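You operate a simulated robot arm through the tools that you are given. There is no shell and no other tool. Be economical: measure what you need, move in short steps, check, and stop when the job is done.

Carry out the task below with a simulated robot arm. There is one attempt and no reset: what you move stays moved.

## Task
Load the teal cassette, rewind it, play it and stop at 3.

The check looks at the end state, three seconds after you hand in, the way a careful person would. Anything else that was tipped, shoved, dropped, spilled or broken makes it a failure.

## Robot
A 6-joint arm with a two-finger parallel gripper, fixed in place. Base frame: the origin is at the foot of the arm, x ahead of it, y to its left, z up; the work surface is at about z = -0.4. Units: cm, rad, N and s.
With the tool pointing down near the work surface it reaches from about 14 to 60 cm from the base axis. Its first joint turns from -1.152 to 1.152 rad. Payload 2.1 kg.
The tool frame sits at the grasp point between the pads (the TCP): z along the fingers, y along the line on which they close. The tips reach 3 cm beyond it. Largest opening 9.4 cm; finger width 2.8, thickness 1; the body of the gripper, 5 by 9.6 cm, starts 5.5 cm behind the TCP.
Orientation is that of the tool frame in the base frame, as a unit quaternion [w, x, y, z]. With the fingers straight down and closing along the base's y, the tool's x points along the base's -x, its y along +y and its z along -z.

## Interface
- The arm moves only by the tool servo_tool. Its argument "plan" is a list of rows, each a list of 7 numbers: the shift along the tool's x, y, z in cm, then the turn, a rotation vector about the tool's x, y, z in rad, then the closure, from 0 (fully open) to 1 (shut). In form: [[x, y, z, wx, wy, wz, jaw], ...]. A call has 1 to 10 rows; each row is the pose to reach, as a shift and turn from the pose commanded when the call began, along the tool's axes at that moment. Each row takes 0.2 s and may step no farther than 5 cm and 0.15 rad from the row before; otherwise, or with a gripper value out of range, the whole call is refused. A pose out of reach is approached as far as the arm can. The call stops where the force on the tool passes 90 N (or 10 N more than at its start, if that is more) or the arm is blocked; 0.2 s more then pass. Each finger travels about 7.2 cm/s and halts on what it meets, pressing with about 29 N; the grip force reading is that of the motor and also rises with nothing between the fingers. The clock runs only during rows and for 0.2 s after the last one: add rows that repeat a pose to give the fingers time. The reply holds the time, the measured pose of the TCP, the force on the tool along the base axes, the opening and the grip force, in the units named above and with some noise.
- Cameras (640 x 400 px; columns grow to the right, rows downward): "scene" is fixed at [4.69, -36.18, 50.07]; the picture's right is [0.86, -0.51, 0.00], its down [-0.20, -0.34, -0.92] and it looks along [0.47, 0.79, -0.40] (base axes); focal length 350 px, centre (320, 200). "wrist" rides on the gripper at [7.6, 1.4, -10.3] in the tool frame; the picture's right is [-0.18, 0.98, 0.00], its down [-0.75, -0.14, -0.64] and it looks along [-0.63, -0.12, 0.77] (tool axes); focal length 243 px, centre (320, 200). There is no depth. A picture from a camera that has moved, and an enlarged one, comes with that camera's place and axes in the base frame and with its lens.
- grab_frame(camera): a new picture of that camera. No time passes.
- inspect(camera, box): a new picture of the part [left, top, right, bottom] of that camera's present view, enlarged. No time passes.
- hand_in(): hands the job in; it is judged then, once.

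Work in short steps. Places have to be worked out from the pictures, the camera data and where the tool is seen: move nearer, look again, correct. Check each grasp and each placing, and mend what went wrong. You have 120 turns and 84 pictures in all, those below and enlarged ones among them. Open the gripper and draw the arm clear of the work before you hand the job in, unless the task says otherwise; then end with one line.

The tools are called after ">>>" as name(argument=value, ...) on one line, values as JSON. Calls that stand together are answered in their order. servo_tool: Moves the arm, as the interface text tells. Its arguments: {"type":"object","properties":{"plan":{"type":"array"}},"required":["plan"]} The other tools are called the same way: grab_frame (camera) takes a picture; inspect (camera, box) takes an enlarged picture of a part of a camera's view; hand_in () hands the job in.

At the start:

```text
t: 0.0
tcp_pos: [19.34, 18.78, 33.05]
ee_rot: [0.002, 0.001, 1.0, 0.001]
contact_force: [0.2, -0.8, -0.2]
grip_width: 9.39
grip_force: 0.0
```

scene: 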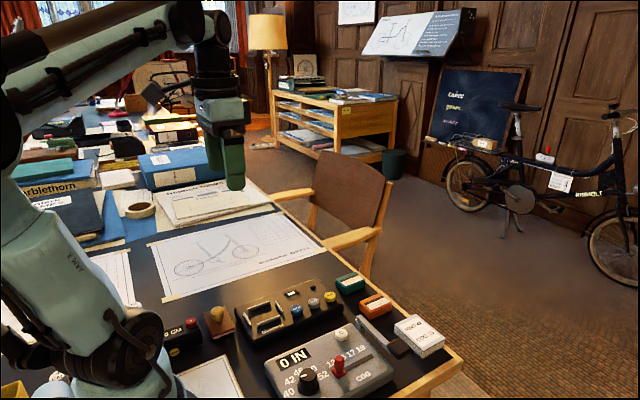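
wrist: 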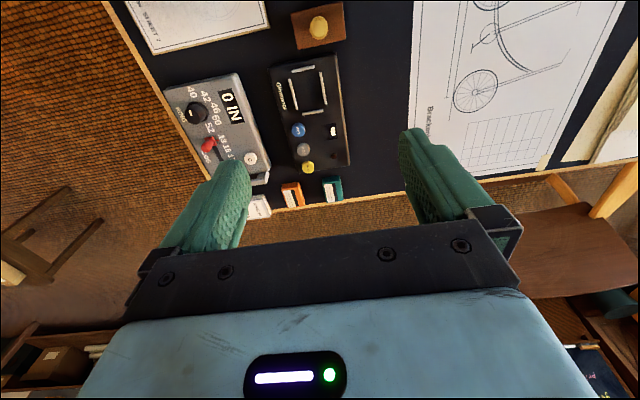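

The scene shows a cassette deck with coloured buttons, and three cassettes (teal, orange, white) near the table edge. I'll look closer at them.

>>> inspect(camera="scene", box=[220, 250, 460, 400])

>>> inspect(camera="wrist", box=[150, 50, 390, 220])

```text
2.67 times, centred on (340, 325) of scene
camera zoom: at [4.69, -36.18, 50.07], right [0.86, -0.51, 0.0], down [-0.2, -0.34, -0.92], along [0.47, 0.79, -0.4], focal length 933 px, centre (267, -133)
```

zoom: 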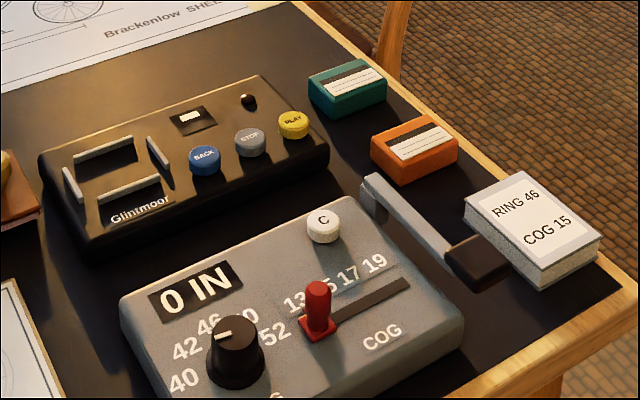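

```text
2.35 times, centred on (270, 135) of wrist
camera zoom: at [11.76, 20.27, 43.38], right [0.18, 0.98, 0.0], down [0.75, -0.14, 0.64], along [0.63, -0.12, -0.77], focal length 571 px, centre (438, 353)
```

zoom: 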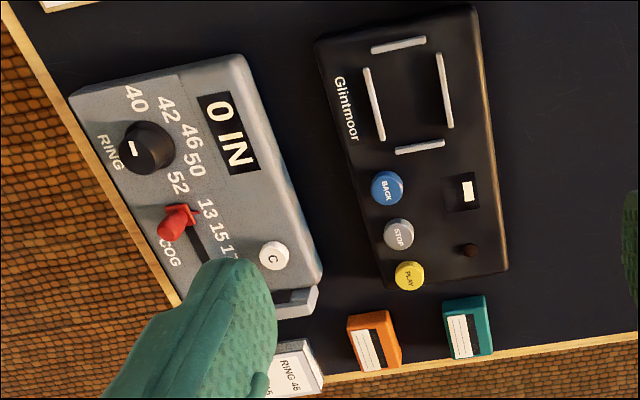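

Estimated positions: teal cassette about (43.5, 16.5), slot centre about (22.4, 16.3), and buttons at y≈13.5 with x≈27.6, 31.3 and 35. I'll move nearer and look again.

>>> servo_tool(plan=[[-3.4, -0.4, 2.6, 0, 0, 0, 0], [-6.8, -0.9, 5.2, 0, 0, 0, 0], [-10.2, -1.4, 7.8, 0, 0, 0, 0], [-13.6, -1.9, 10.4, 0, 0, 0, 0], [-17, -2.3, 13, 0, 0, 0, 0], [-17, -2.3, 13, 0, 0, 0, 0]])

>>> grab_frame(camera="wrist")

>>> grab_frame(camera="scene")

```text
t: 1.4
tcp_pos: [36.65, 16.53, 19.89]
ee_rot: [0.0, 0.0, 1.0, 0.001]
contact_force: [-0.5, 0.3, 0.8]
grip_width: 9.38
grip_force: 0.1
```

```text
79 pictures are left
camera wrist: at [28.98, 18.0, 30.29], right [0.18, 0.98, 0.0], down [0.75, -0.14, 0.64], along [0.63, -0.12, -0.77], focal length 243 px, centre (320, 200)
```

wrist: 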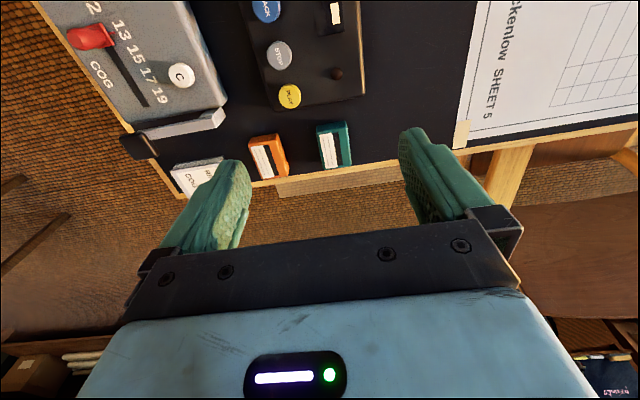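

```text
78 pictures are left
```

scene: 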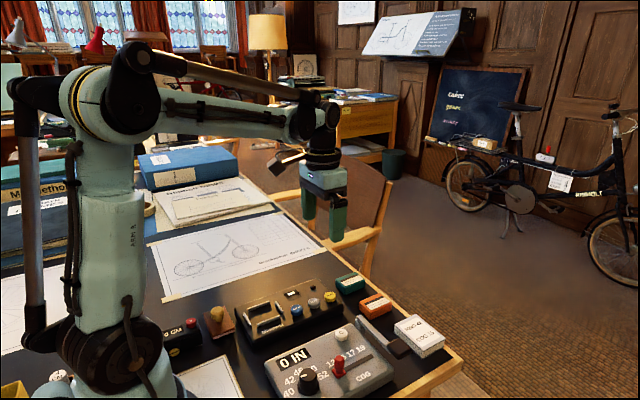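

>>> inspect(camera="wrist", box=[230, 60, 390, 200])

```text
2.86 times, centred on (310, 130) of wrist
camera zoom: at [28.98, 18.0, 30.29], right [0.18, 0.98, 0.0], down [0.75, -0.14, 0.64], along [0.63, -0.12, -0.77], focal length 693 px, centre (349, 400)
```

zoom: 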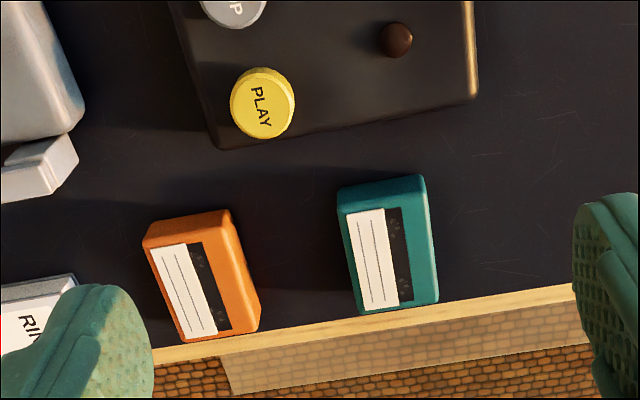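

The cassette is about 5.2 × 3.6 cm with its long side along x, the same as the slot, and its centre is near (44.6, 17). I'll go above it with a partly closed jaw.

>>> servo_tool(plan=[[-2.6, 0.1, 3.3, 0, 0, 0, 0.1], [-5.2, 0.3, 6.6, 0, 0, 0, 0.2], [-7.9, 0.5, 9.9, 0, 0, 0, 0.3], [-7.9, 0.5, 11.4, 0, 0, 0, 0.3], [-7.9, 0.5, 11.4, 0, 0, 0, 0.3]])

>>> grab_frame(camera="wrist")

>>> inspect(camera="scene", box=[290, 200, 450, 350])

```text
t: 2.6
tcp_pos: [44.26, 17.01, 8.65]
ee_rot: [0.001, -0.001, 1.0, 0.0]
contact_force: [-0.3, 0.6, 0.6]
grip_width: 6.56
grip_force: 0.1
```

```text
76 pictures are left
camera wrist: at [36.6, 18.54, 18.94], right [0.18, 0.98, 0.0], down [0.75, -0.14, 0.64], along [0.63, -0.12, -0.77], focal length 243 px, centre (320, 200)
```

wrist: 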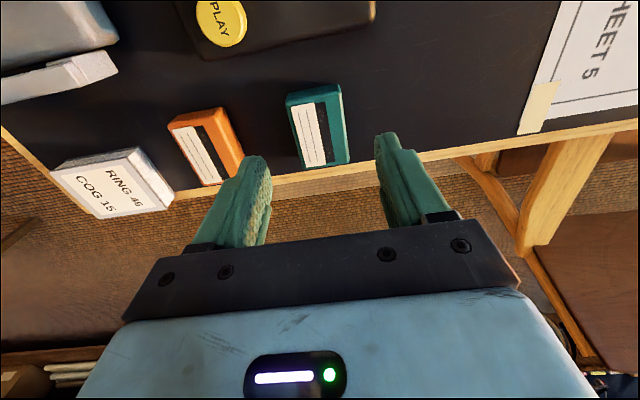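

```text
2.67 times, centred on (370, 275) of scene
camera zoom: at [4.69, -36.18, 50.07], right [0.86, -0.51, 0.0], down [-0.2, -0.34, -0.92], along [0.47, 0.79, -0.4], focal length 933 px, centre (187, 0)
```

zoom: 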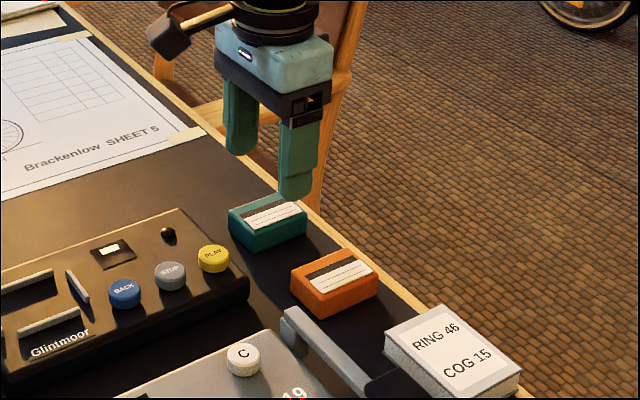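

Zooming in on the cassette for a better position, yaw and height.

>>> inspect(camera="wrist", box=[260, 70, 380, 190])

```text
3.33 times, centred on (320, 130) of wrist
camera zoom: at [36.6, 18.54, 18.94], right [0.18, 0.98, 0.0], down [0.75, -0.14, 0.64], along [0.63, -0.12, -0.77], focal length 809 px, centre (320, 433)
```

zoom: 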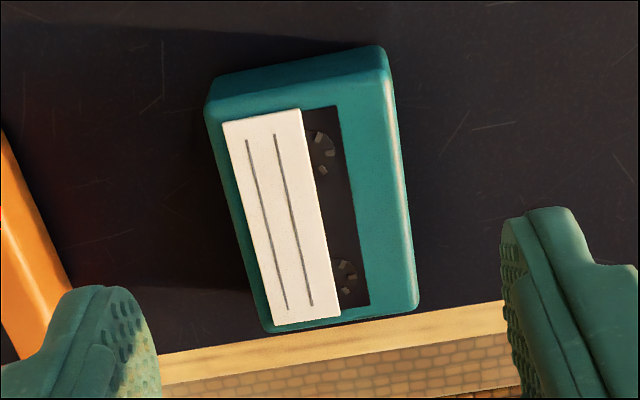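

The cassette spans x 41.7–47.5 and y 15.1–19.0, its top is at about 1.3 and it has no yaw. I'll descend so the tips only overlap its upper part, then close.

>>> servo_tool(plan=[[-0.3, 0, 2.5, 0, 0, 0, 0.3], [-0.3, 0, 5.0, 0, 0, 0, 0.3], [-0.3, 0, 5.35, 0, 0, 0, 0.3], [-0.3, 0, 5.35, 0, 0, 0, 0.45], [-0.3, 0, 5.35, 0, 0, 0, 0.6], [-0.3, 0, 5.35, 0, 0, 0, 0.75], [-0.3, 0, 5.35, 0, 0, 0, 0.75]])

>>> grab_frame(camera="wrist")

```text
t: 4.2
tcp_pos: [44.56, 17.02, 3.39]
ee_rot: [0.0, 0.0, 1.0, 0.0]
contact_force: [1.3, -0.2, -0.1]
grip_width: 3.88
grip_force: 28.8
```

```text
73 pictures are left
camera wrist: at [36.92, 18.56, 13.58], right [0.18, 0.98, 0.0], down [0.75, -0.14, 0.64], along [0.63, -0.12, -0.77], focal length 243 px, centre (320, 200)
```

wrist: 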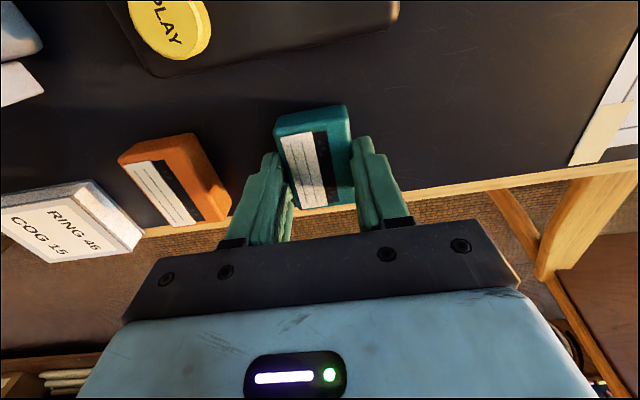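

It's gripped at 3.88 cm. I'll lift straight up and then carry it toward the deck.

>>> servo_tool(plan=[[0, 0, -2, 0, 0, 0, 0.75], [0, 0, -6, 0, 0, 0, 0.75], [0, 0, -10, 0, 0, 0, 0.75], [4, 0, -12, 0, 0, 0, 0.75], [8, 0.2, -12, 0, 0, 0, 0.75], [12, 0.4, -12, 0, 0, 0, 0.75], [16, 0.6, -12, 0, 0, 0, 0.75], [20, 0.7, -12, 0, 0, 0, 0.75], [22, 0.7, -12, 0, 0, 0, 0.75], [22, 0.7, -12, 0, 0, 0, 0.75]])

>>> grab_frame(camera="wrist")

>>> inspect(camera="scene", box=[220, 200, 380, 350])

```text
t: 6.4
tcp_pos: [22.6, 17.43, 15.58]
ee_rot: [0.002, 0.0, 1.0, 0.001]
contact_force: [0.2, -0.2, -0.6]
grip_width: 2.35
grip_force: 0.1
```

```text
72 pictures are left
camera wrist: at [14.93, 18.97, 25.94], right [0.19, 0.98, 0.0], down [0.75, -0.14, 0.64], along [0.63, -0.12, -0.77], focal length 243 px, centre (320, 200)
```

wrist: 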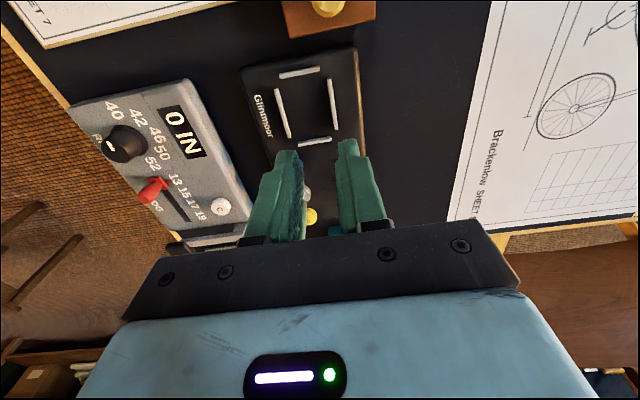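

```text
2.67 times, centred on (300, 275) of scene
camera zoom: at [4.69, -36.18, 50.07], right [0.86, -0.51, 0.0], down [-0.2, -0.34, -0.92], along [0.47, 0.79, -0.4], focal length 933 px, centre (373, 0)
```

zoom: 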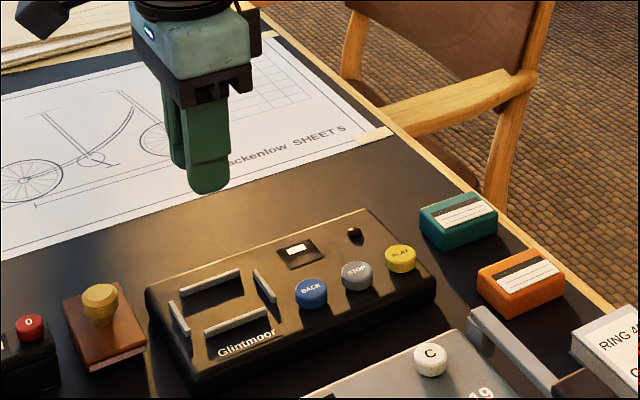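

The cassette slipped out right at the lift: it still appears to be in its place, so I'll grip deeper next time. While here I'll measure the slot.

>>> inspect(camera="wrist", box=[230, 40, 380, 160])

>>> inspect(camera="scene", box=[255, 280, 345, 350])

```text
3.33 times, centred on (305, 100) of wrist
camera zoom: at [14.93, 18.97, 25.94], right [0.19, 0.98, 0.0], down [0.75, -0.14, 0.64], along [0.63, -0.12, -0.77], focal length 809 px, centre (370, 533)
```

zoom: 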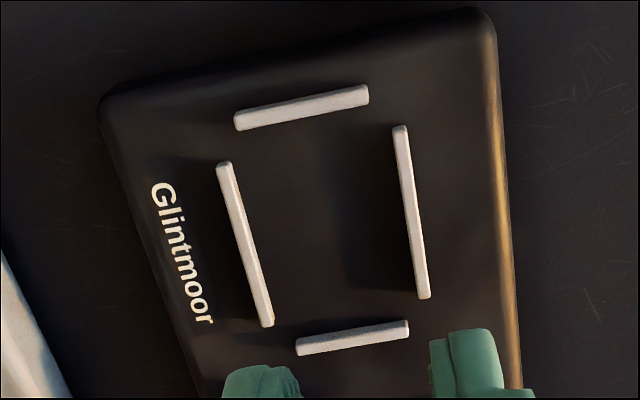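

```text
5.71 times, centred on (300, 315) of scene
camera zoom: at [4.69, -36.18, 50.07], right [0.86, -0.51, 0.0], down [-0.2, -0.34, -0.92], along [0.47, 0.79, -0.4], focal length 2000 px, centre (434, -457)
```

zoom: 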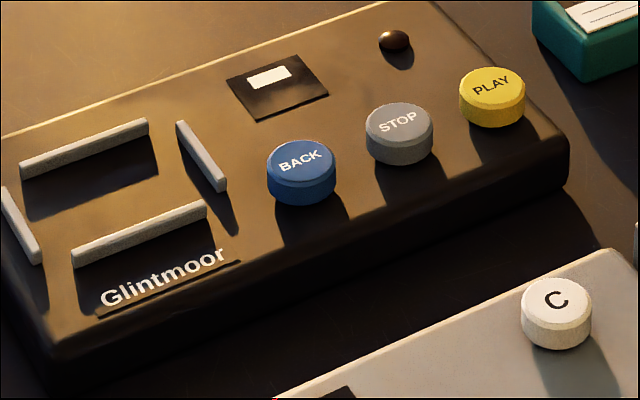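

Slot interior is x 19.9–26.1 and y 14.05–18.4, so the centre is (23.0, 16.2); the deck top is about 2.0 and the rails reach about 2.4. I'll reopen and go back over the cassette.

>>> servo_tool(plan=[[-4, 0, 0, 0, 0, 0, 0.3], [-8, -0.1, 0, 0, 0, 0, 0.3], [-12, -0.2, 0, 0, 0, 0, 0.3], [-16, -0.4, 1, 0, 0, 0, 0.3], [-20, -0.4, 4, 0, 0, 0, 0.3], [-22, -0.4, 7, 0, 0, 0, 0.3], [-22, -0.4, 7, 0, 0, 0, 0.3]])

>>> inspect(camera="wrist", box=[260, 70, 380, 190])

```text
t: 8.0
tcp_pos: [44.85, 17.03, 8.37]
ee_rot: [0.0, 0.001, 1.0, 0.0]
contact_force: [0.5, 0.7, -1.1]
grip_width: 6.59
grip_force: 0.1
```

```text
3.33 times, centred on (320, 130) of wrist
camera zoom: at [37.17, 18.56, 18.71], right [0.18, 0.98, 0.0], down [0.75, -0.14, 0.64], along [0.63, -0.12, -0.77], focal length 809 px, centre (320, 433)
```

zoom: 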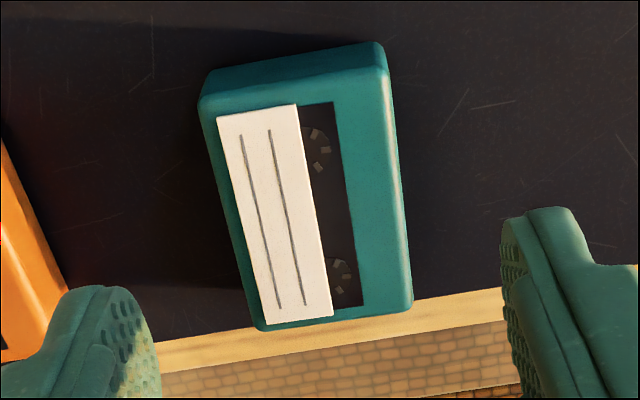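

The cassette sits at about (45.05, 16.97), shifted roughly half a cm but still square. I'll grip deeper, with the tips near z≈0, and lift slowly.

>>> servo_tool(plan=[[-0.2, -0.05, 2.5, 0, 0, 0, 0.3], [-0.2, -0.05, 4.8, 0, 0, 0, 0.3], [-0.2, -0.05, 5.35, 0, 0, 0, 0.3], [-0.2, -0.05, 5.35, 0, 0, 0, 0.5], [-0.2, -0.05, 5.35, 0, 0, 0, 0.75], [-0.2, -0.05, 5.35, 0, 0, 0, 0.9], [-0.2, -0.05, 5.35, 0, 0, 0, 0.9], [-0.2, -0.05, 5.1, 0, 0, 0, 0.9], [-0.2, -0.05, 4.8, 0, 0, 0, 0.9], [-0.2, -0.05, 4.4, 0, 0, 0, 0.9]])

>>> inspect(camera="wrist", box=[220, 70, 420, 230])

>>> inspect(camera="scene", box=[300, 220, 420, 320])

```text
t: 10.2
tcp_pos: [44.87, 17.23, 3.86]
ee_rot: [0.001, 0.0, 1.0, 0.0]
contact_force: [0.7, -0.5, 0.1]
grip_width: 3.9
grip_force: 29.4
```

```text
2.50 times, centred on (320, 150) of wrist
camera zoom: at [37.25, 18.7, 14.25], right [0.18, 0.98, 0.0], down [0.75, -0.14, 0.64], along [0.63, -0.12, -0.77], focal length 606 px, centre (320, 325)
```

zoom: 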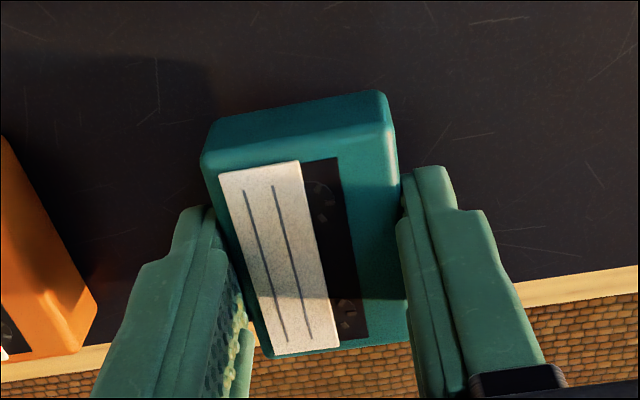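

```text
4.00 times, centred on (360, 270) of scene
camera zoom: at [4.69, -36.18, 50.07], right [0.86, -0.51, 0.0], down [-0.2, -0.34, -0.92], along [0.47, 0.79, -0.4], focal length 1400 px, centre (160, -80)
```

zoom: 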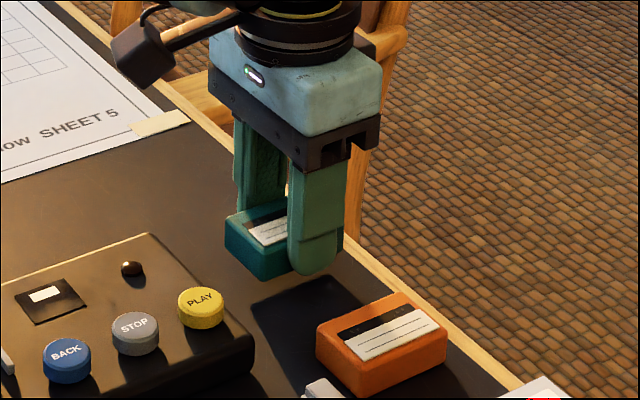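

It's held and off the table this time. I'll raise it gently to about z=13.

>>> servo_tool(plan=[[0, 0, -0.6, 0, 0, 0, 0.9], [0, 0, -1.4, 0, 0, 0, 0.9], [0, 0, -2.4, 0, 0, 0, 0.9], [0, 0, -3.4, 0, 0, 0, 0.9], [0, 0, -4.4, 0, 0, 0, 0.9], [0, 0, -5.4, 0, 0, 0, 0.9], [0.6, 0, -6.2, 0, 0, 0, 0.9], [1.6, 0, -6.6, 0, 0, 0, 0.9], [3, 0, -6.6, 0, 0, 0, 0.9], [4.6, 0, -6.6, 0, 0, 0, 0.9]])

>>> servo_tool(plan=[[1.6, 0, 0, 0, 0, 0, 0.9], [3.4, -0.1, 0, 0, 0, 0, 0.9], [5.2, -0.2, 0, 0, 0, 0, 0.9], [7.0, -0.3, 0, 0, 0, 0, 0.9], [8.8, -0.4, 0, 0, 0, 0, 0.9], [10.6, -0.5, 0, 0, 0, 0, 0.9], [12.4, -0.6, 0, 0, 0, 0, 0.9], [14.2, -0.7, 0, 0, 0, 0, 0.9], [16, -0.8, 0, 0, 0, 0, 0.9], [16.8, -0.8, 0, 0, 0, 0, 0.9]])

>>> grab_frame(camera="wrist")

```text
t: 12.4
tcp_pos: [40.12, 17.25, 10.48]
ee_rot: [0.0, 0.0, 1.0, 0.0]
contact_force: [0.3, -0.4, -1.1]
grip_width: 3.9
grip_force: 29.0
```

```text
t: 14.6
tcp_pos: [23.53, 16.49, 10.23]
ee_rot: [0.001, 0.0, 1.0, 0.0]
contact_force: [1.0, 0.4, 0.1]
grip_width: 3.92
grip_force: 28.8
```

```text
65 pictures are left
camera wrist: at [15.85, 17.95, 20.8], right [0.18, 0.98, 0.0], down [0.75, -0.14, 0.64], along [0.63, -0.12, -0.77], focal length 243 px, centre (320, 200)
```

wrist: 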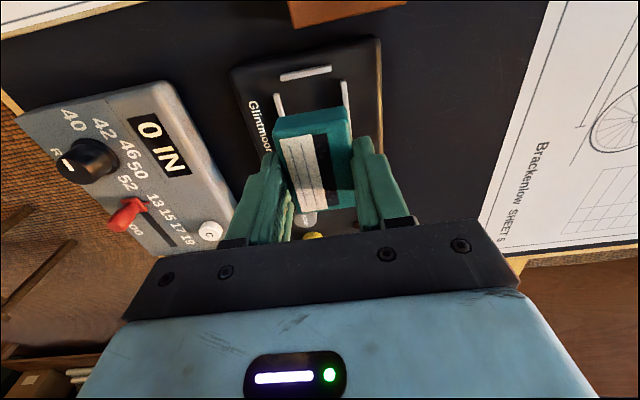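

The cassette is over the deck. I'll zoom in to measure its offset in the hand against the slot.

>>> inspect(camera="wrist", box=[230, 50, 390, 230])

>>> inspect(camera="scene", box=[220, 230, 350, 350])

```text
2.22 times, centred on (310, 140) of wrist
camera zoom: at [15.85, 17.95, 20.8], right [0.18, 0.98, 0.0], down [0.75, -0.14, 0.64], along [0.63, -0.12, -0.77], focal length 539 px, centre (342, 333)
```

zoom: 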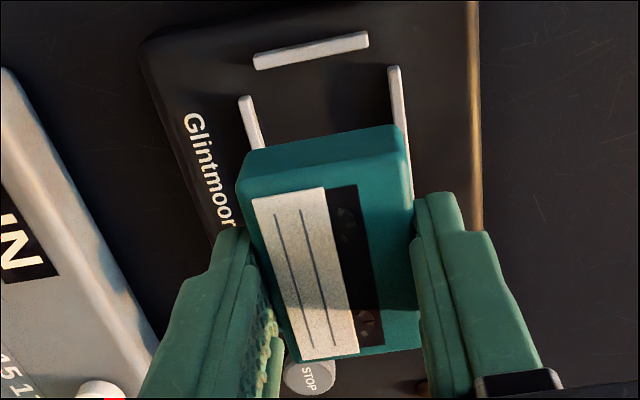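

```text
3.33 times, centred on (285, 290) of scene
camera zoom: at [4.69, -36.18, 50.07], right [0.86, -0.51, 0.0], down [-0.2, -0.34, -0.92], along [0.47, 0.79, -0.4], focal length 1167 px, centre (437, -100)
```

zoom: 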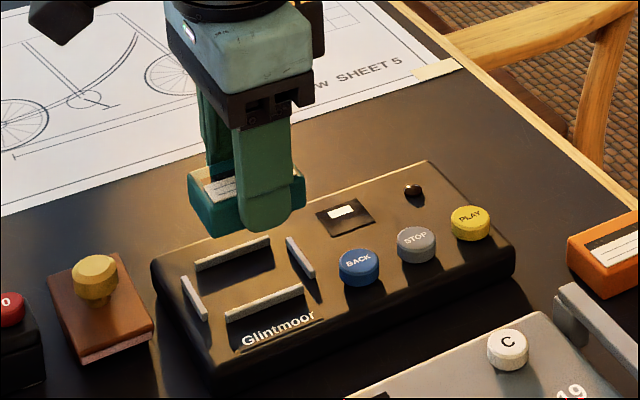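

Cassette centre in hand is about (23.9, 16.46) and the slot centre is (23.0, 16.2). I'll shift −0.85 in x and −0.25 in y, then descend to just above the rails.

>>> servo_tool(plan=[[0.4, -0.1, 0.5, 0, 0, 0, 0.9], [0.85, -0.25, 1.2, 0, 0, 0, 0.9], [0.85, -0.25, 2.0, 0, 0, 0, 0.9], [0.85, -0.25, 2.8, 0, 0, 0, 0.9], [0.85, -0.25, 3.5, 0, 0, 0, 0.9], [0.85, -0.25, 3.5, 0, 0, 0, 0.9]])

>>> inspect(camera="wrist", box=[230, 60, 410, 220])

>>> inspect(camera="scene", box=[240, 270, 330, 350])

```text
t: 16.0
tcp_pos: [22.55, 16.15, 6.98]
ee_rot: [0.001, 0.0, 1.0, 0.0]
contact_force: [0.3, 0.4, -1.2]
grip_width: 3.87
grip_force: 28.9
```

```text
2.50 times, centred on (320, 140) of wrist
camera zoom: at [14.97, 17.64, 17.24], right [0.18, 0.98, 0.0], down [0.75, -0.14, 0.64], along [0.63, -0.12, -0.77], focal length 606 px, centre (320, 350)
```

zoom: 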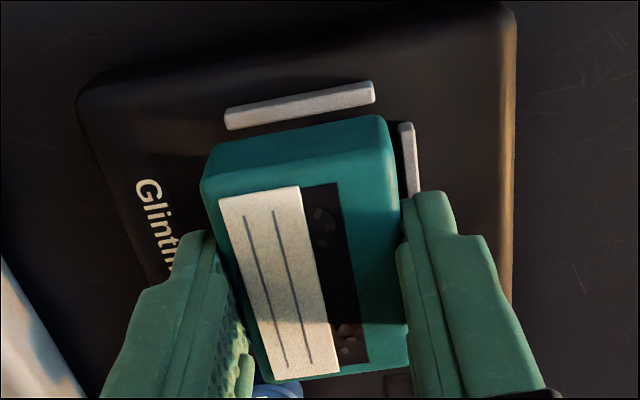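

```text
5.00 times, centred on (285, 310) of scene
camera zoom: at [4.69, -36.18, 50.07], right [0.86, -0.51, 0.0], down [-0.2, -0.34, -0.92], along [0.47, 0.79, -0.4], focal length 1750 px, centre (495, -350)
```

zoom: 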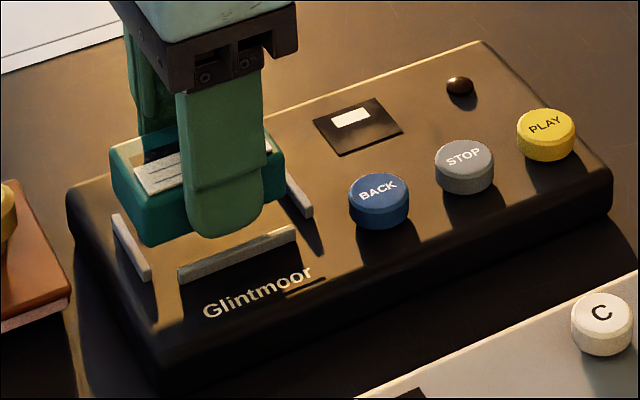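

Comparing both views, the cassette is nearly aligned and needs about +0.15 in x and −0.1 in y. I'll apply that and lower 1.1 cm.

>>> servo_tool(plan=[[-0.15, -0.1, 0.3, 0, 0, 0, 0.9], [-0.15, -0.1, 0.6, 0, 0, 0, 0.9], [-0.15, -0.1, 0.9, 0, 0, 0, 0.9], [-0.15, -0.1, 1.1, 0, 0, 0, 0.9]])

>>> inspect(camera="wrist", box=[230, 60, 410, 220])

>>> inspect(camera="scene", box=[240, 270, 330, 350])

```text
t: 17.0
tcp_pos: [22.75, 16.13, 5.85]
ee_rot: [0.001, 0.0, 1.0, 0.0]
contact_force: [0.2, -1.2, 14.3]
grip_width: 3.88
grip_force: 28.7
```

```text
2.50 times, centred on (320, 140) of wrist
camera zoom: at [15.13, 17.66, 16.23], right [0.18, 0.98, 0.0], down [0.75, -0.14, 0.64], along [0.63, -0.12, -0.77], focal length 606 px, centre (320, 350)
```

zoom: 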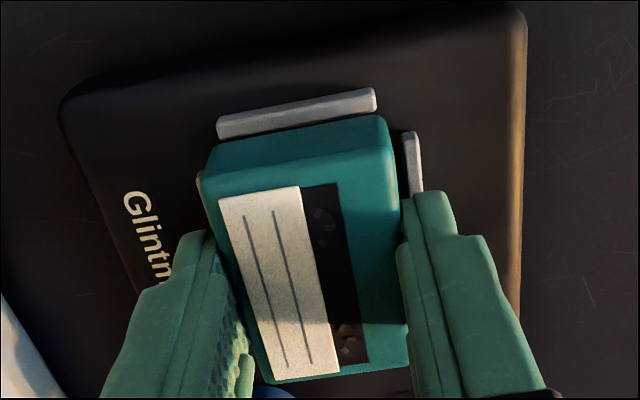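

```text
5.00 times, centred on (285, 310) of scene
camera zoom: at [4.69, -36.18, 50.07], right [0.86, -0.51, 0.0], down [-0.2, -0.34, -0.92], along [0.47, 0.79, -0.4], focal length 1750 px, centre (495, -350)
```

zoom: 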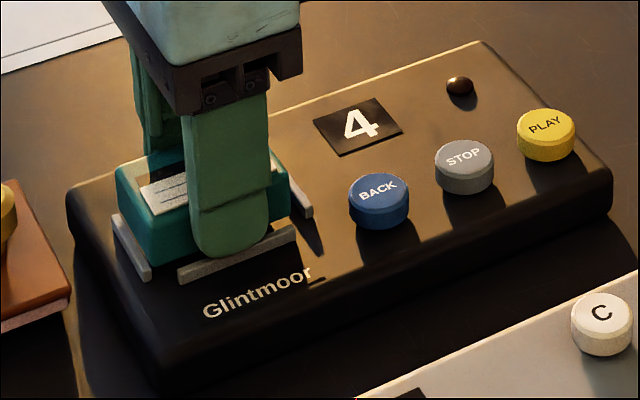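

The counter now shows "4", so the cassette is registered, and a light 14 N contact shows it's seated. I'll back off 1 mm, release, and rise.

>>> servo_tool(plan=[[0, 0, -0.1, 0, 0, 0, 0.9], [0, 0, -0.1, 0, 0, 0, 0.55], [0, 0, -0.15, 0, 0, 0, 0.5], [0, 0, -0.3, 0, 0, 0, 0.45], [0, 0, -1.5, 0, 0, 0, 0.45], [0, 0, -4, 0, 0, 0, 0.45], [0, 0, -6, 0, 0, 0, 0.45]])

>>> inspect(camera="wrist", box=[230, 40, 410, 200])

>>> inspect(camera="scene", box=[240, 270, 360, 350])

```text
t: 18.6
tcp_pos: [22.63, 16.2, 11.94]
ee_rot: [0.001, 0.0, 1.0, 0.0]
contact_force: [0.0, 0.0, 0.1]
grip_width: 5.16
grip_force: 0.1
```

```text
2.50 times, centred on (320, 120) of wrist
camera zoom: at [15.05, 17.66, 22.32], right [0.18, 0.98, 0.0], down [0.75, -0.14, 0.64], along [0.63, -0.12, -0.77], focal length 606 px, centre (320, 400)
```

zoom: 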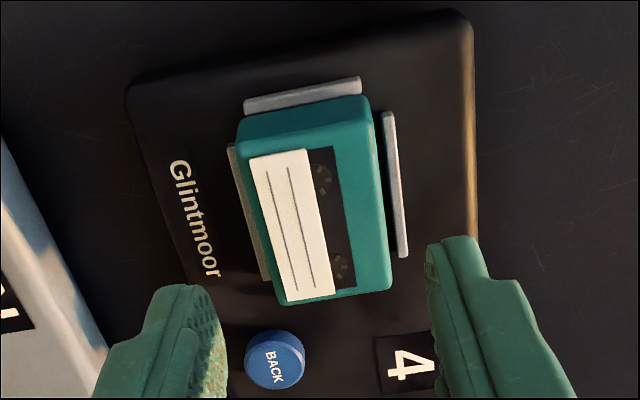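

```text
5.00 times, centred on (300, 310) of scene
camera zoom: at [4.69, -36.18, 50.07], right [0.86, -0.51, 0.0], down [-0.2, -0.34, -0.92], along [0.47, 0.79, -0.4], focal length 1750 px, centre (420, -350)
```

zoom: 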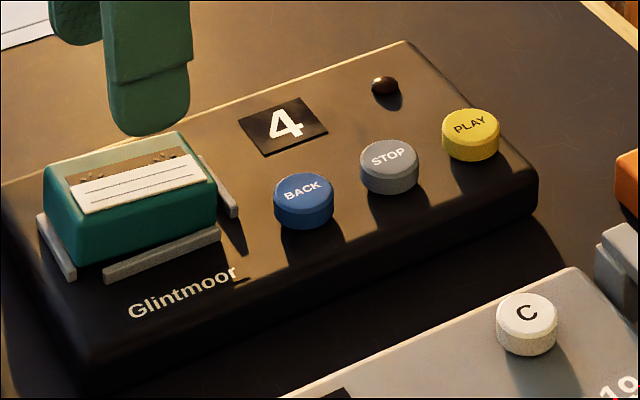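

The cassette is seated flat between the rails and the counter shows 4. I'll shut the gripper and hover over BACK at about (28.6, 13.3).

>>> servo_tool(plan=[[-2, -0.9, 0, 0, 0, 0, 0.7], [-4, -1.9, 0, 0, 0, 0, 1], [-6, -2.8, 1.5, 0, 0, 0, 1], [-6, -2.8, 4, 0, 0, 0, 1], [-6, -2.8, 4, 0, 0, 0, 1]])

>>> grab_frame(camera="wrist")

>>> inspect(camera="scene", box=[240, 250, 360, 350])

```text
t: 19.8
tcp_pos: [28.6, 13.34, 7.84]
ee_rot: [0.0, 0.0, 1.0, 0.0]
contact_force: [-0.3, 0.4, 0.2]
grip_width: 0.0
grip_force: 28.9
```

```text
56 pictures are left
camera wrist: at [21.0, 14.8, 18.2], right [0.18, 0.98, 0.0], down [0.75, -0.14, 0.64], along [0.63, -0.12, -0.77], focal length 243 px, centre (320, 200)
```

wrist: 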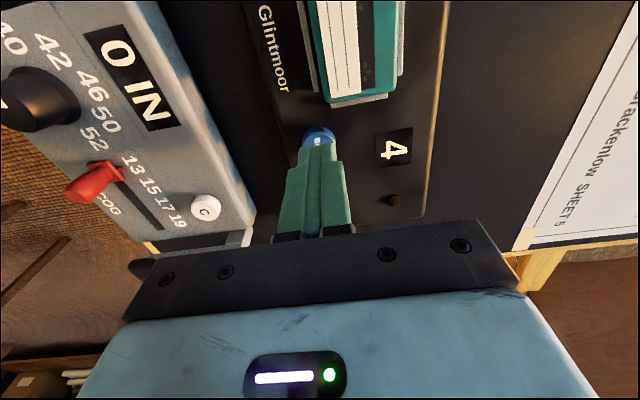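

```text
4.00 times, centred on (300, 300) of scene
camera zoom: at [4.69, -36.18, 50.07], right [0.86, -0.51, 0.0], down [-0.2, -0.34, -0.92], along [0.47, 0.79, -0.4], focal length 1400 px, centre (400, -200)
```

zoom: 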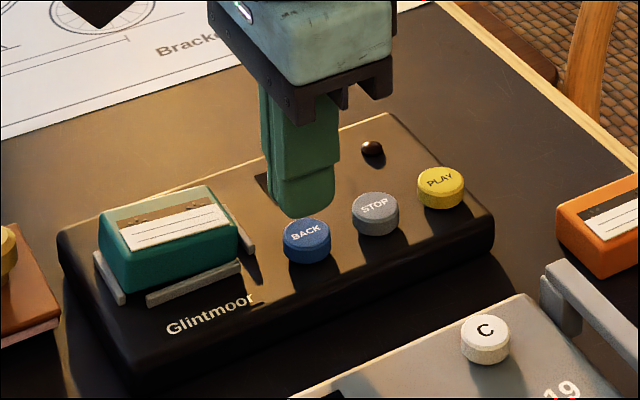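

Aligned over BACK. I'll press down gently in small steps.

>>> servo_tool(plan=[[0, 0, 0.8, 0, 0, 0, 1], [0, 0, 1.4, 0, 0, 0, 1], [0, 0, 1.7, 0, 0, 0, 1], [0, 0, 1.9, 0, 0, 0, 1], [0, 0, 2.1, 0, 0, 0, 1]])

>>> inspect(camera="wrist", box=[240, 70, 440, 220])

```text
t: 21.0
tcp_pos: [28.77, 13.41, 5.78]
ee_rot: [0.001, 0.001, 1.0, 0.001]
contact_force: [-2.0, -0.2, 1.3]
grip_width: 0.02
grip_force: 29.2
```

```text
2.67 times, centred on (340, 145) of wrist
camera zoom: at [21.14, 14.93, 16.18], right [0.18, 0.98, 0.0], down [0.75, -0.14, 0.64], along [0.63, -0.12, -0.77], focal length 647 px, centre (267, 347)
```

zoom: 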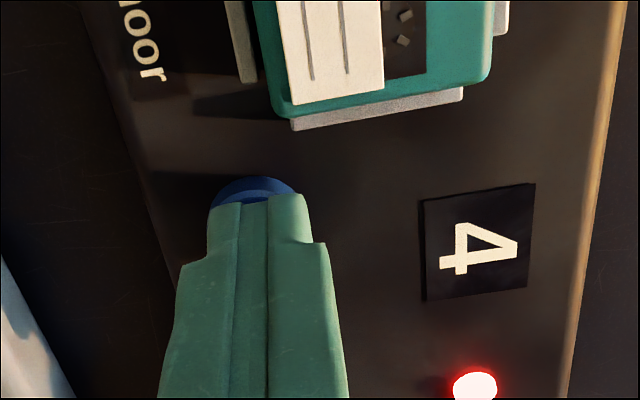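

The red lamp came on, so rewinding seems to be running. I'll hold briefly and check the counter.

>>> servo_tool(plan=[[0, 0, 0, 0, 0, 0, 1], [0, 0, 0, 0, 0, 0, 1], [0, 0, 0, 0, 0, 0, 1], [0, 0, 0, 0, 0, 0, 1], [0, 0, 0, 0, 0, 0, 1]])

>>> inspect(camera="wrist", box=[240, 70, 440, 220])

```text
t: 22.2
tcp_pos: [28.78, 13.55, 5.82]
ee_rot: [0.0, 0.001, 1.0, 0.001]
contact_force: [-0.3, 0.1, 1.8]
grip_width: 0.0
grip_force: 28.5
```

```text
2.67 times, centred on (340, 145) of wrist
camera zoom: at [21.15, 14.92, 16.18], right [0.18, 0.98, 0.0], down [0.75, -0.14, 0.64], along [0.63, -0.12, -0.77], focal length 647 px, centre (267, 347)
```

zoom: 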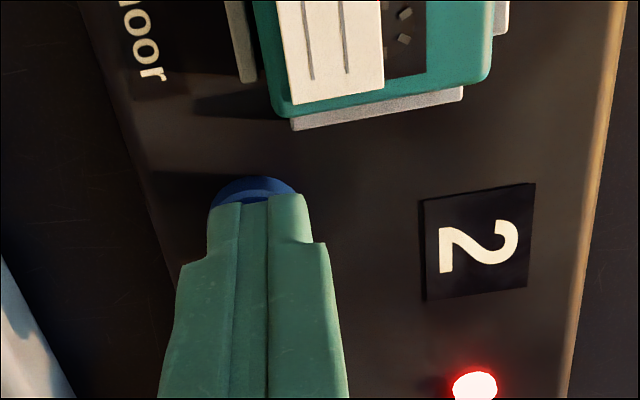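

It's counting down (now 2). I'll keep holding until 0.

>>> servo_tool(plan=[[0, 0, 0, 0, 0, 0, 1], [0, 0, 0, 0, 0, 0, 1], [0, 0, 0, 0, 0, 0, 1], [0, 0, 0, 0, 0, 0, 1], [0, 0, 0, 0, 0, 0, 1], [0, 0, 0, 0, 0, 0, 1], [0, 0, 0, 0, 0, 0, 1]])

>>> inspect(camera="wrist", box=[240, 70, 440, 220])

```text
t: 23.8
tcp_pos: [28.74, 13.36, 5.64]
ee_rot: [0.001, 0.0, 1.0, 0.0]
contact_force: [0.7, 0.9, 0.5]
grip_width: 0.0
grip_force: 28.9
```

```text
2.67 times, centred on (340, 145) of wrist
camera zoom: at [21.15, 14.92, 16.18], right [0.18, 0.98, 0.0], down [0.75, -0.14, 0.64], along [0.63, -0.12, -0.77], focal length 647 px, centre (267, 347)
```

zoom: 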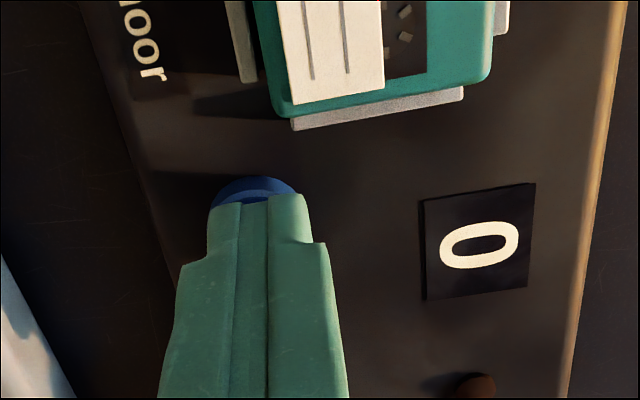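

Rewound to 0 and the lamp is off. I'll lift and hover over PLAY.

>>> servo_tool(plan=[[0, 0, -1, 0, 0, 0, 1], [0, 0, -2.4, 0, 0, 0, 1], [-3.8, 0, -2.4, 0, 0, 0, 1], [-7.6, 0, -2.4, 0, 0, 0, 1], [-7.6, 0, -1.2, 0, 0, 0, 1], [-7.6, 0, -1.2, 0, 0, 0, 1]])

>>> grab_frame(camera="wrist")

>>> inspect(camera="scene", box=[240, 250, 360, 350])

```text
t: 25.2
tcp_pos: [36.27, 13.34, 6.97]
ee_rot: [0.001, 0.001, 1.0, -0.001]
contact_force: [-0.2, -0.4, 0.0]
grip_width: 0.0
grip_force: 29.3
```

```text
51 pictures are left
camera wrist: at [28.63, 14.75, 17.29], right [0.19, 0.98, 0.0], down [0.75, -0.14, 0.64], along [0.63, -0.12, -0.77], focal length 243 px, centre (320, 200)
```

wrist: 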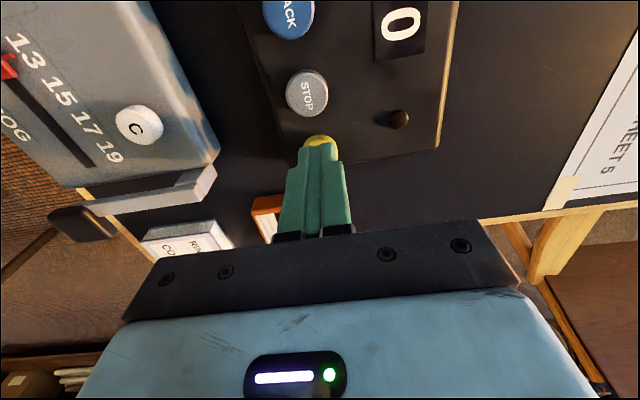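

```text
4.00 times, centred on (300, 300) of scene
camera zoom: at [4.69, -36.18, 50.07], right [0.86, -0.51, 0.0], down [-0.2, -0.34, -0.92], along [0.47, 0.79, -0.4], focal length 1400 px, centre (400, -200)
```

zoom: 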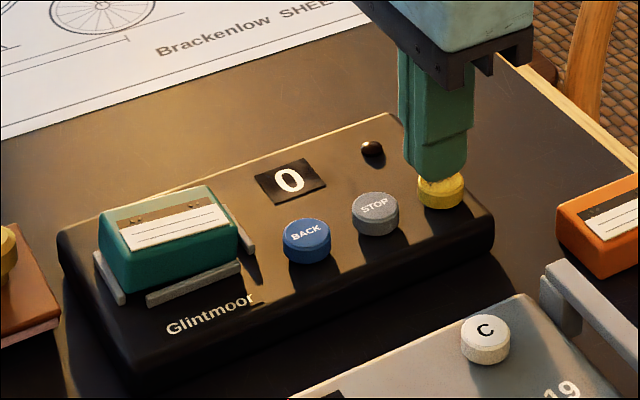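

Over PLAY. I'll press it, lift, and move at once to hover over STOP.

>>> servo_tool(plan=[[0, 0, 0.7, 0, 0, 0, 1], [0, 0, 1.2, 0, 0, 0, 1], [0, 0, 1.2, 0, 0, 0, 1], [0, 0, 0, 0, 0, 0, 1], [3.75, 0, -0.2, 0, 0, 0, 1]])

>>> grab_frame(camera="wrist")

>>> inspect(camera="scene", box=[240, 250, 360, 350])

```text
t: 26.4
tcp_pos: [32.47, 13.3, 7.24]
ee_rot: [0.001, 0.0, 1.0, 0.0]
contact_force: [0.3, -0.8, -0.8]
grip_width: 0.02
grip_force: 28.9
```

```text
49 pictures are left
camera wrist: at [24.86, 14.85, 17.54], right [0.18, 0.98, 0.0], down [0.75, -0.14, 0.64], along [0.63, -0.12, -0.77], focal length 243 px, centre (320, 200)
```

wrist: 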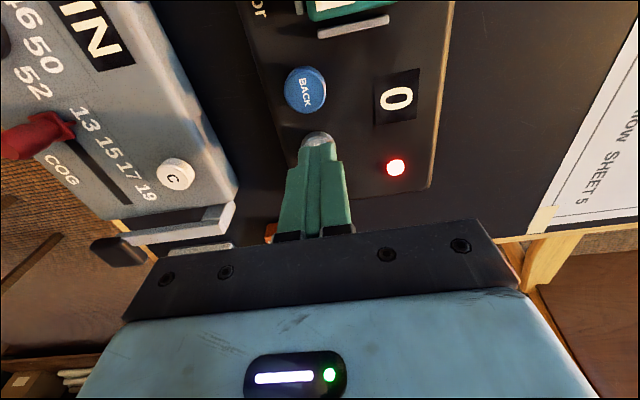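

```text
4.00 times, centred on (300, 300) of scene
camera zoom: at [4.69, -36.18, 50.07], right [0.86, -0.51, 0.0], down [-0.2, -0.34, -0.92], along [0.47, 0.79, -0.4], focal length 1400 px, centre (400, -200)
```

zoom: 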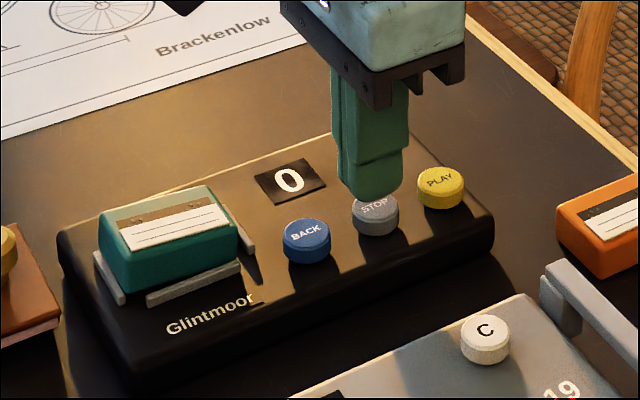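

The lamp is on, so it's playing, with the counter at 0 at t=26.4. I'll lower a bit to hover and watch the counter.

>>> servo_tool(plan=[[0, 0, 0.5, 0, 0, 0, 1], [0, 0, 0.5, 0, 0, 0, 1]])

>>> inspect(camera="wrist", box=[280, 50, 440, 200])

```text
t: 27.0
tcp_pos: [32.53, 13.34, 6.69]
ee_rot: [0.001, 0.001, 1.0, -0.001]
contact_force: [0.0, 0.3, 0.2]
grip_width: 0.02
grip_force: 28.6
```

```text
2.67 times, centred on (360, 125) of wrist
camera zoom: at [24.88, 14.82, 17.02], right [0.18, 0.98, 0.0], down [0.75, -0.14, 0.64], along [0.63, -0.12, -0.77], focal length 647 px, centre (213, 400)
```

zoom: 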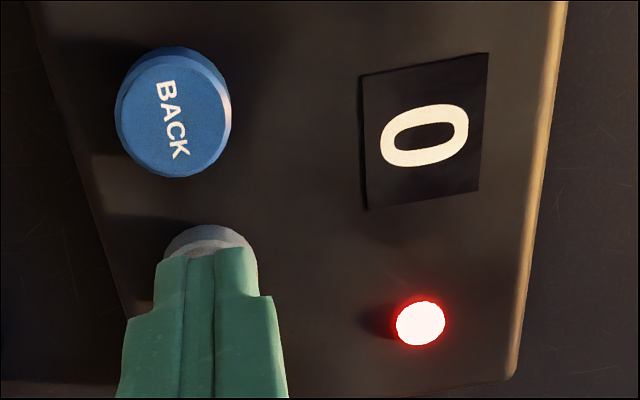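

Still 0 at t=27.0, so I'll wait 0.6 s and look again.

>>> servo_tool(plan=[[0, 0, 0, 0, 0, 0, 1], [0, 0, 0, 0, 0, 0, 1]])

>>> inspect(camera="wrist", box=[280, 50, 440, 200])

```text
t: 27.6
tcp_pos: [32.62, 13.38, 6.72]
ee_rot: [0.001, 0.001, 1.0, 0.0]
contact_force: [0.0, -0.4, -0.3]
grip_width: 0.01
grip_force: 29.1
```

```text
2.67 times, centred on (360, 125) of wrist
camera zoom: at [24.89, 14.83, 17.02], right [0.18, 0.98, 0.0], down [0.75, -0.14, 0.64], along [0.63, -0.12, -0.77], focal length 647 px, centre (213, 400)
```

zoom: 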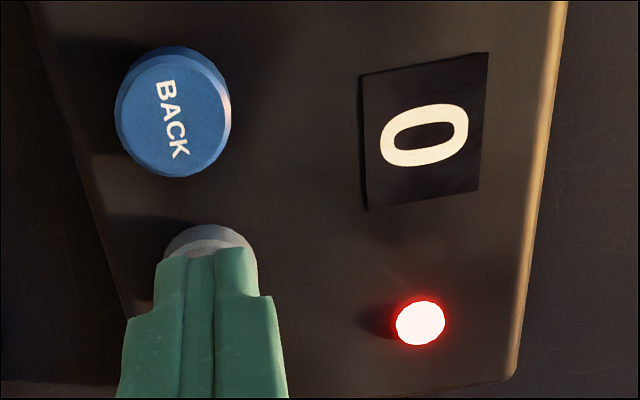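

Still 0 at t=27.6, so I'll keep waiting.

>>> servo_tool(plan=[[0, 0, 0, 0, 0, 0, 1], [0, 0, 0, 0, 0, 0, 1]])

>>> inspect(camera="wrist", box=[280, 50, 440, 200])

```text
t: 28.2
tcp_pos: [32.53, 13.39, 6.68]
ee_rot: [0.0, -0.001, 1.0, 0.0]
contact_force: [-0.1, 1.2, 0.5]
grip_width: 0.0
grip_force: 29.2
```

```text
2.67 times, centred on (360, 125) of wrist
camera zoom: at [24.89, 14.83, 17.02], right [0.18, 0.98, 0.0], down [0.75, -0.14, 0.64], along [0.63, -0.12, -0.77], focal length 647 px, centre (213, 400)
```

zoom: 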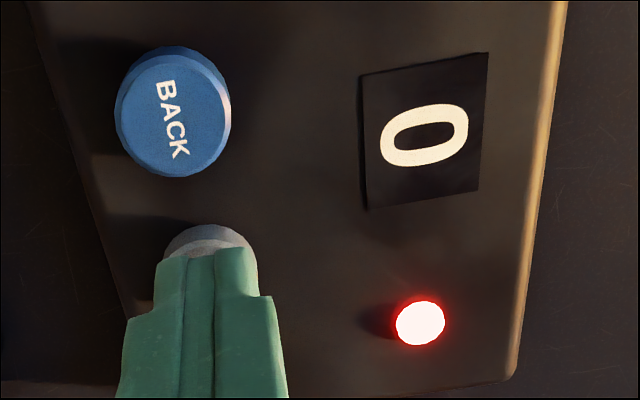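

Slow count: still 0 about 2.5 s after PLAY. I'll wait another 0.8 s.

>>> servo_tool(plan=[[0, 0, 0, 0, 0, 0, 1], [0, 0, 0, 0, 0, 0, 1], [0, 0, 0, 0, 0, 0, 1]])

>>> inspect(camera="wrist", box=[280, 50, 440, 200])

```text
t: 29.0
tcp_pos: [32.62, 13.44, 6.62]
ee_rot: [0.001, 0.0, 1.0, -0.001]
contact_force: [0.3, 0.0, -0.2]
grip_width: 0.0
grip_force: 29.1
```

```text
2.67 times, centred on (360, 125) of wrist
camera zoom: at [24.89, 14.83, 17.02], right [0.18, 0.98, 0.0], down [0.75, -0.14, 0.64], along [0.63, -0.12, -0.77], focal length 647 px, centre (213, 400)
```

zoom: 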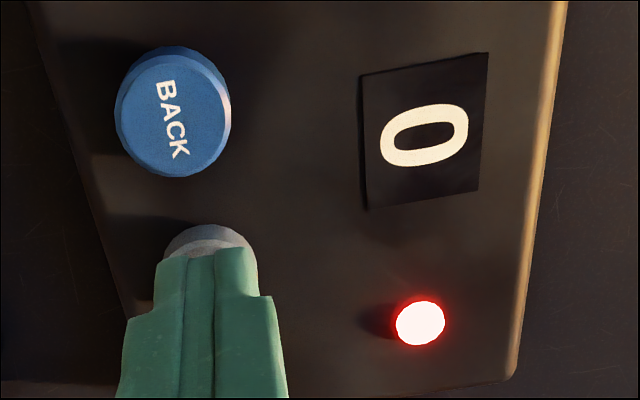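

Still 0 with the lamp lit, so I'll wait 1.2 s more.

>>> servo_tool(plan=[[0, 0, 0, 0, 0, 0, 1], [0, 0, 0, 0, 0, 0, 1], [0, 0, 0, 0, 0, 0, 1], [0, 0, 0, 0, 0, 0, 1], [0, 0, 0, 0, 0, 0, 1]])

>>> inspect(camera="wrist", box=[280, 50, 440, 200])

```text
t: 30.2
tcp_pos: [32.55, 13.3, 6.73]
ee_rot: [0.001, 0.0, 1.0, 0.0]
contact_force: [-0.6, 1.6, 0.4]
grip_width: 0.0
grip_force: 28.8
```

```text
2.67 times, centred on (360, 125) of wrist
camera zoom: at [24.89, 14.83, 17.02], right [0.18, 0.98, 0.0], down [0.75, -0.14, 0.64], along [0.63, -0.12, -0.77], focal length 647 px, centre (213, 400)
```

zoom: 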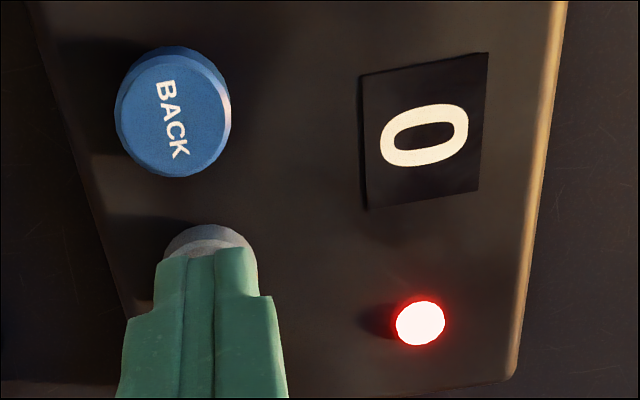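

Still 0 at 4.5 s, so I'll wait another 1.2 s.

>>> servo_tool(plan=[[0, 0, 0, 0, 0, 0, 1], [0, 0, 0, 0, 0, 0, 1], [0, 0, 0, 0, 0, 0, 1], [0, 0, 0, 0, 0, 0, 1], [0, 0, 0, 0, 0, 0, 1]])

>>> inspect(camera="wrist", box=[280, 50, 440, 200])

```text
t: 31.4
tcp_pos: [32.58, 13.38, 6.61]
ee_rot: [0.001, 0.0, 1.0, 0.0]
contact_force: [0.3, -0.5, -0.9]
grip_width: 0.02
grip_force: 29.0
```

```text
2.67 times, centred on (360, 125) of wrist
camera zoom: at [24.89, 14.83, 17.02], right [0.18, 0.98, 0.0], down [0.75, -0.14, 0.64], along [0.63, -0.12, -0.77], focal length 647 px, centre (213, 400)
```

zoom: 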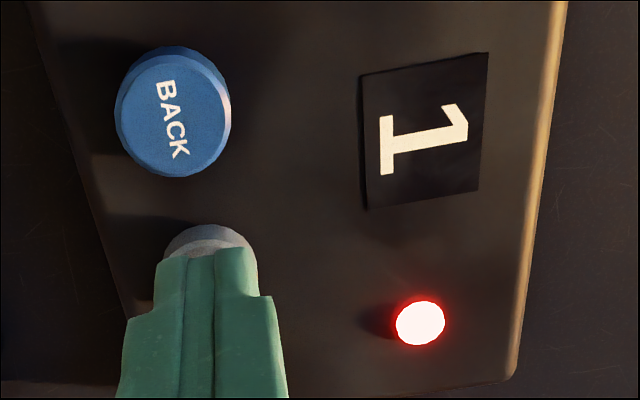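

It reached 1 about 5 s after PLAY, so 3 should come around t≈40–43. I'll wait in larger steps.

>>> servo_tool(plan=[[0, 0, 0, 0, 0, 0, 1], [0, 0, 0, 0, 0, 0, 1], [0, 0, 0, 0, 0, 0, 1], [0, 0, 0, 0, 0, 0, 1], [0, 0, 0, 0, 0, 0, 1], [0, 0, 0, 0, 0, 0, 1], [0, 0, 0, 0, 0, 0, 1], [0, 0, 0, 0, 0, 0, 1], [0, 0, 0, 0, 0, 0, 1], [0, 0, 0, 0, 0, 0, 1]])

>>> servo_tool(plan=[[0, 0, 0, 0, 0, 0, 1], [0, 0, 0, 0, 0, 0, 1], [0, 0, 0, 0, 0, 0, 1], [0, 0, 0, 0, 0, 0, 1], [0, 0, 0, 0, 0, 0, 1], [0, 0, 0, 0, 0, 0, 1], [0, 0, 0, 0, 0, 0, 1], [0, 0, 0, 0, 0, 0, 1], [0, 0, 0, 0, 0, 0, 1], [0, 0, 0, 0, 0, 0, 1]])

>>> inspect(camera="wrist", box=[280, 50, 440, 200])

```text
t: 33.6
tcp_pos: [32.47, 13.32, 6.64]
ee_rot: [0.001, 0.001, 1.0, 0.0]
contact_force: [0.3, -0.7, -0.2]
grip_width: 0.01
grip_force: 29.3
```

```text
t: 35.8
tcp_pos: [32.65, 13.34, 6.7]
ee_rot: [0.001, 0.001, 1.0, 0.0]
contact_force: [-0.3, 1.1, -0.2]
grip_width: 0.03
grip_force: 28.9
```

```text
2.67 times, centred on (360, 125) of wrist
camera zoom: at [24.89, 14.83, 17.02], right [0.18, 0.98, 0.0], down [0.75, -0.14, 0.64], along [0.63, -0.12, -0.77], focal length 647 px, centre (213, 400)
```

zoom: 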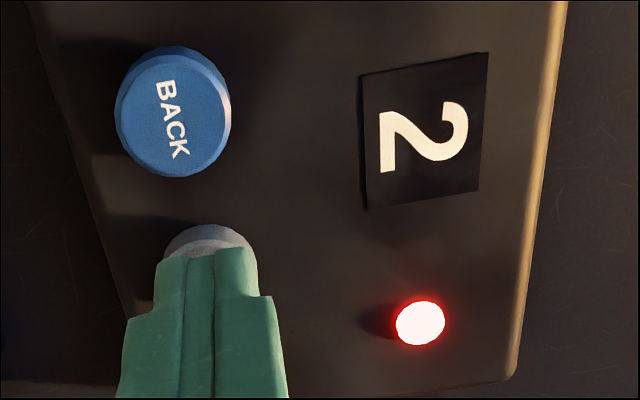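

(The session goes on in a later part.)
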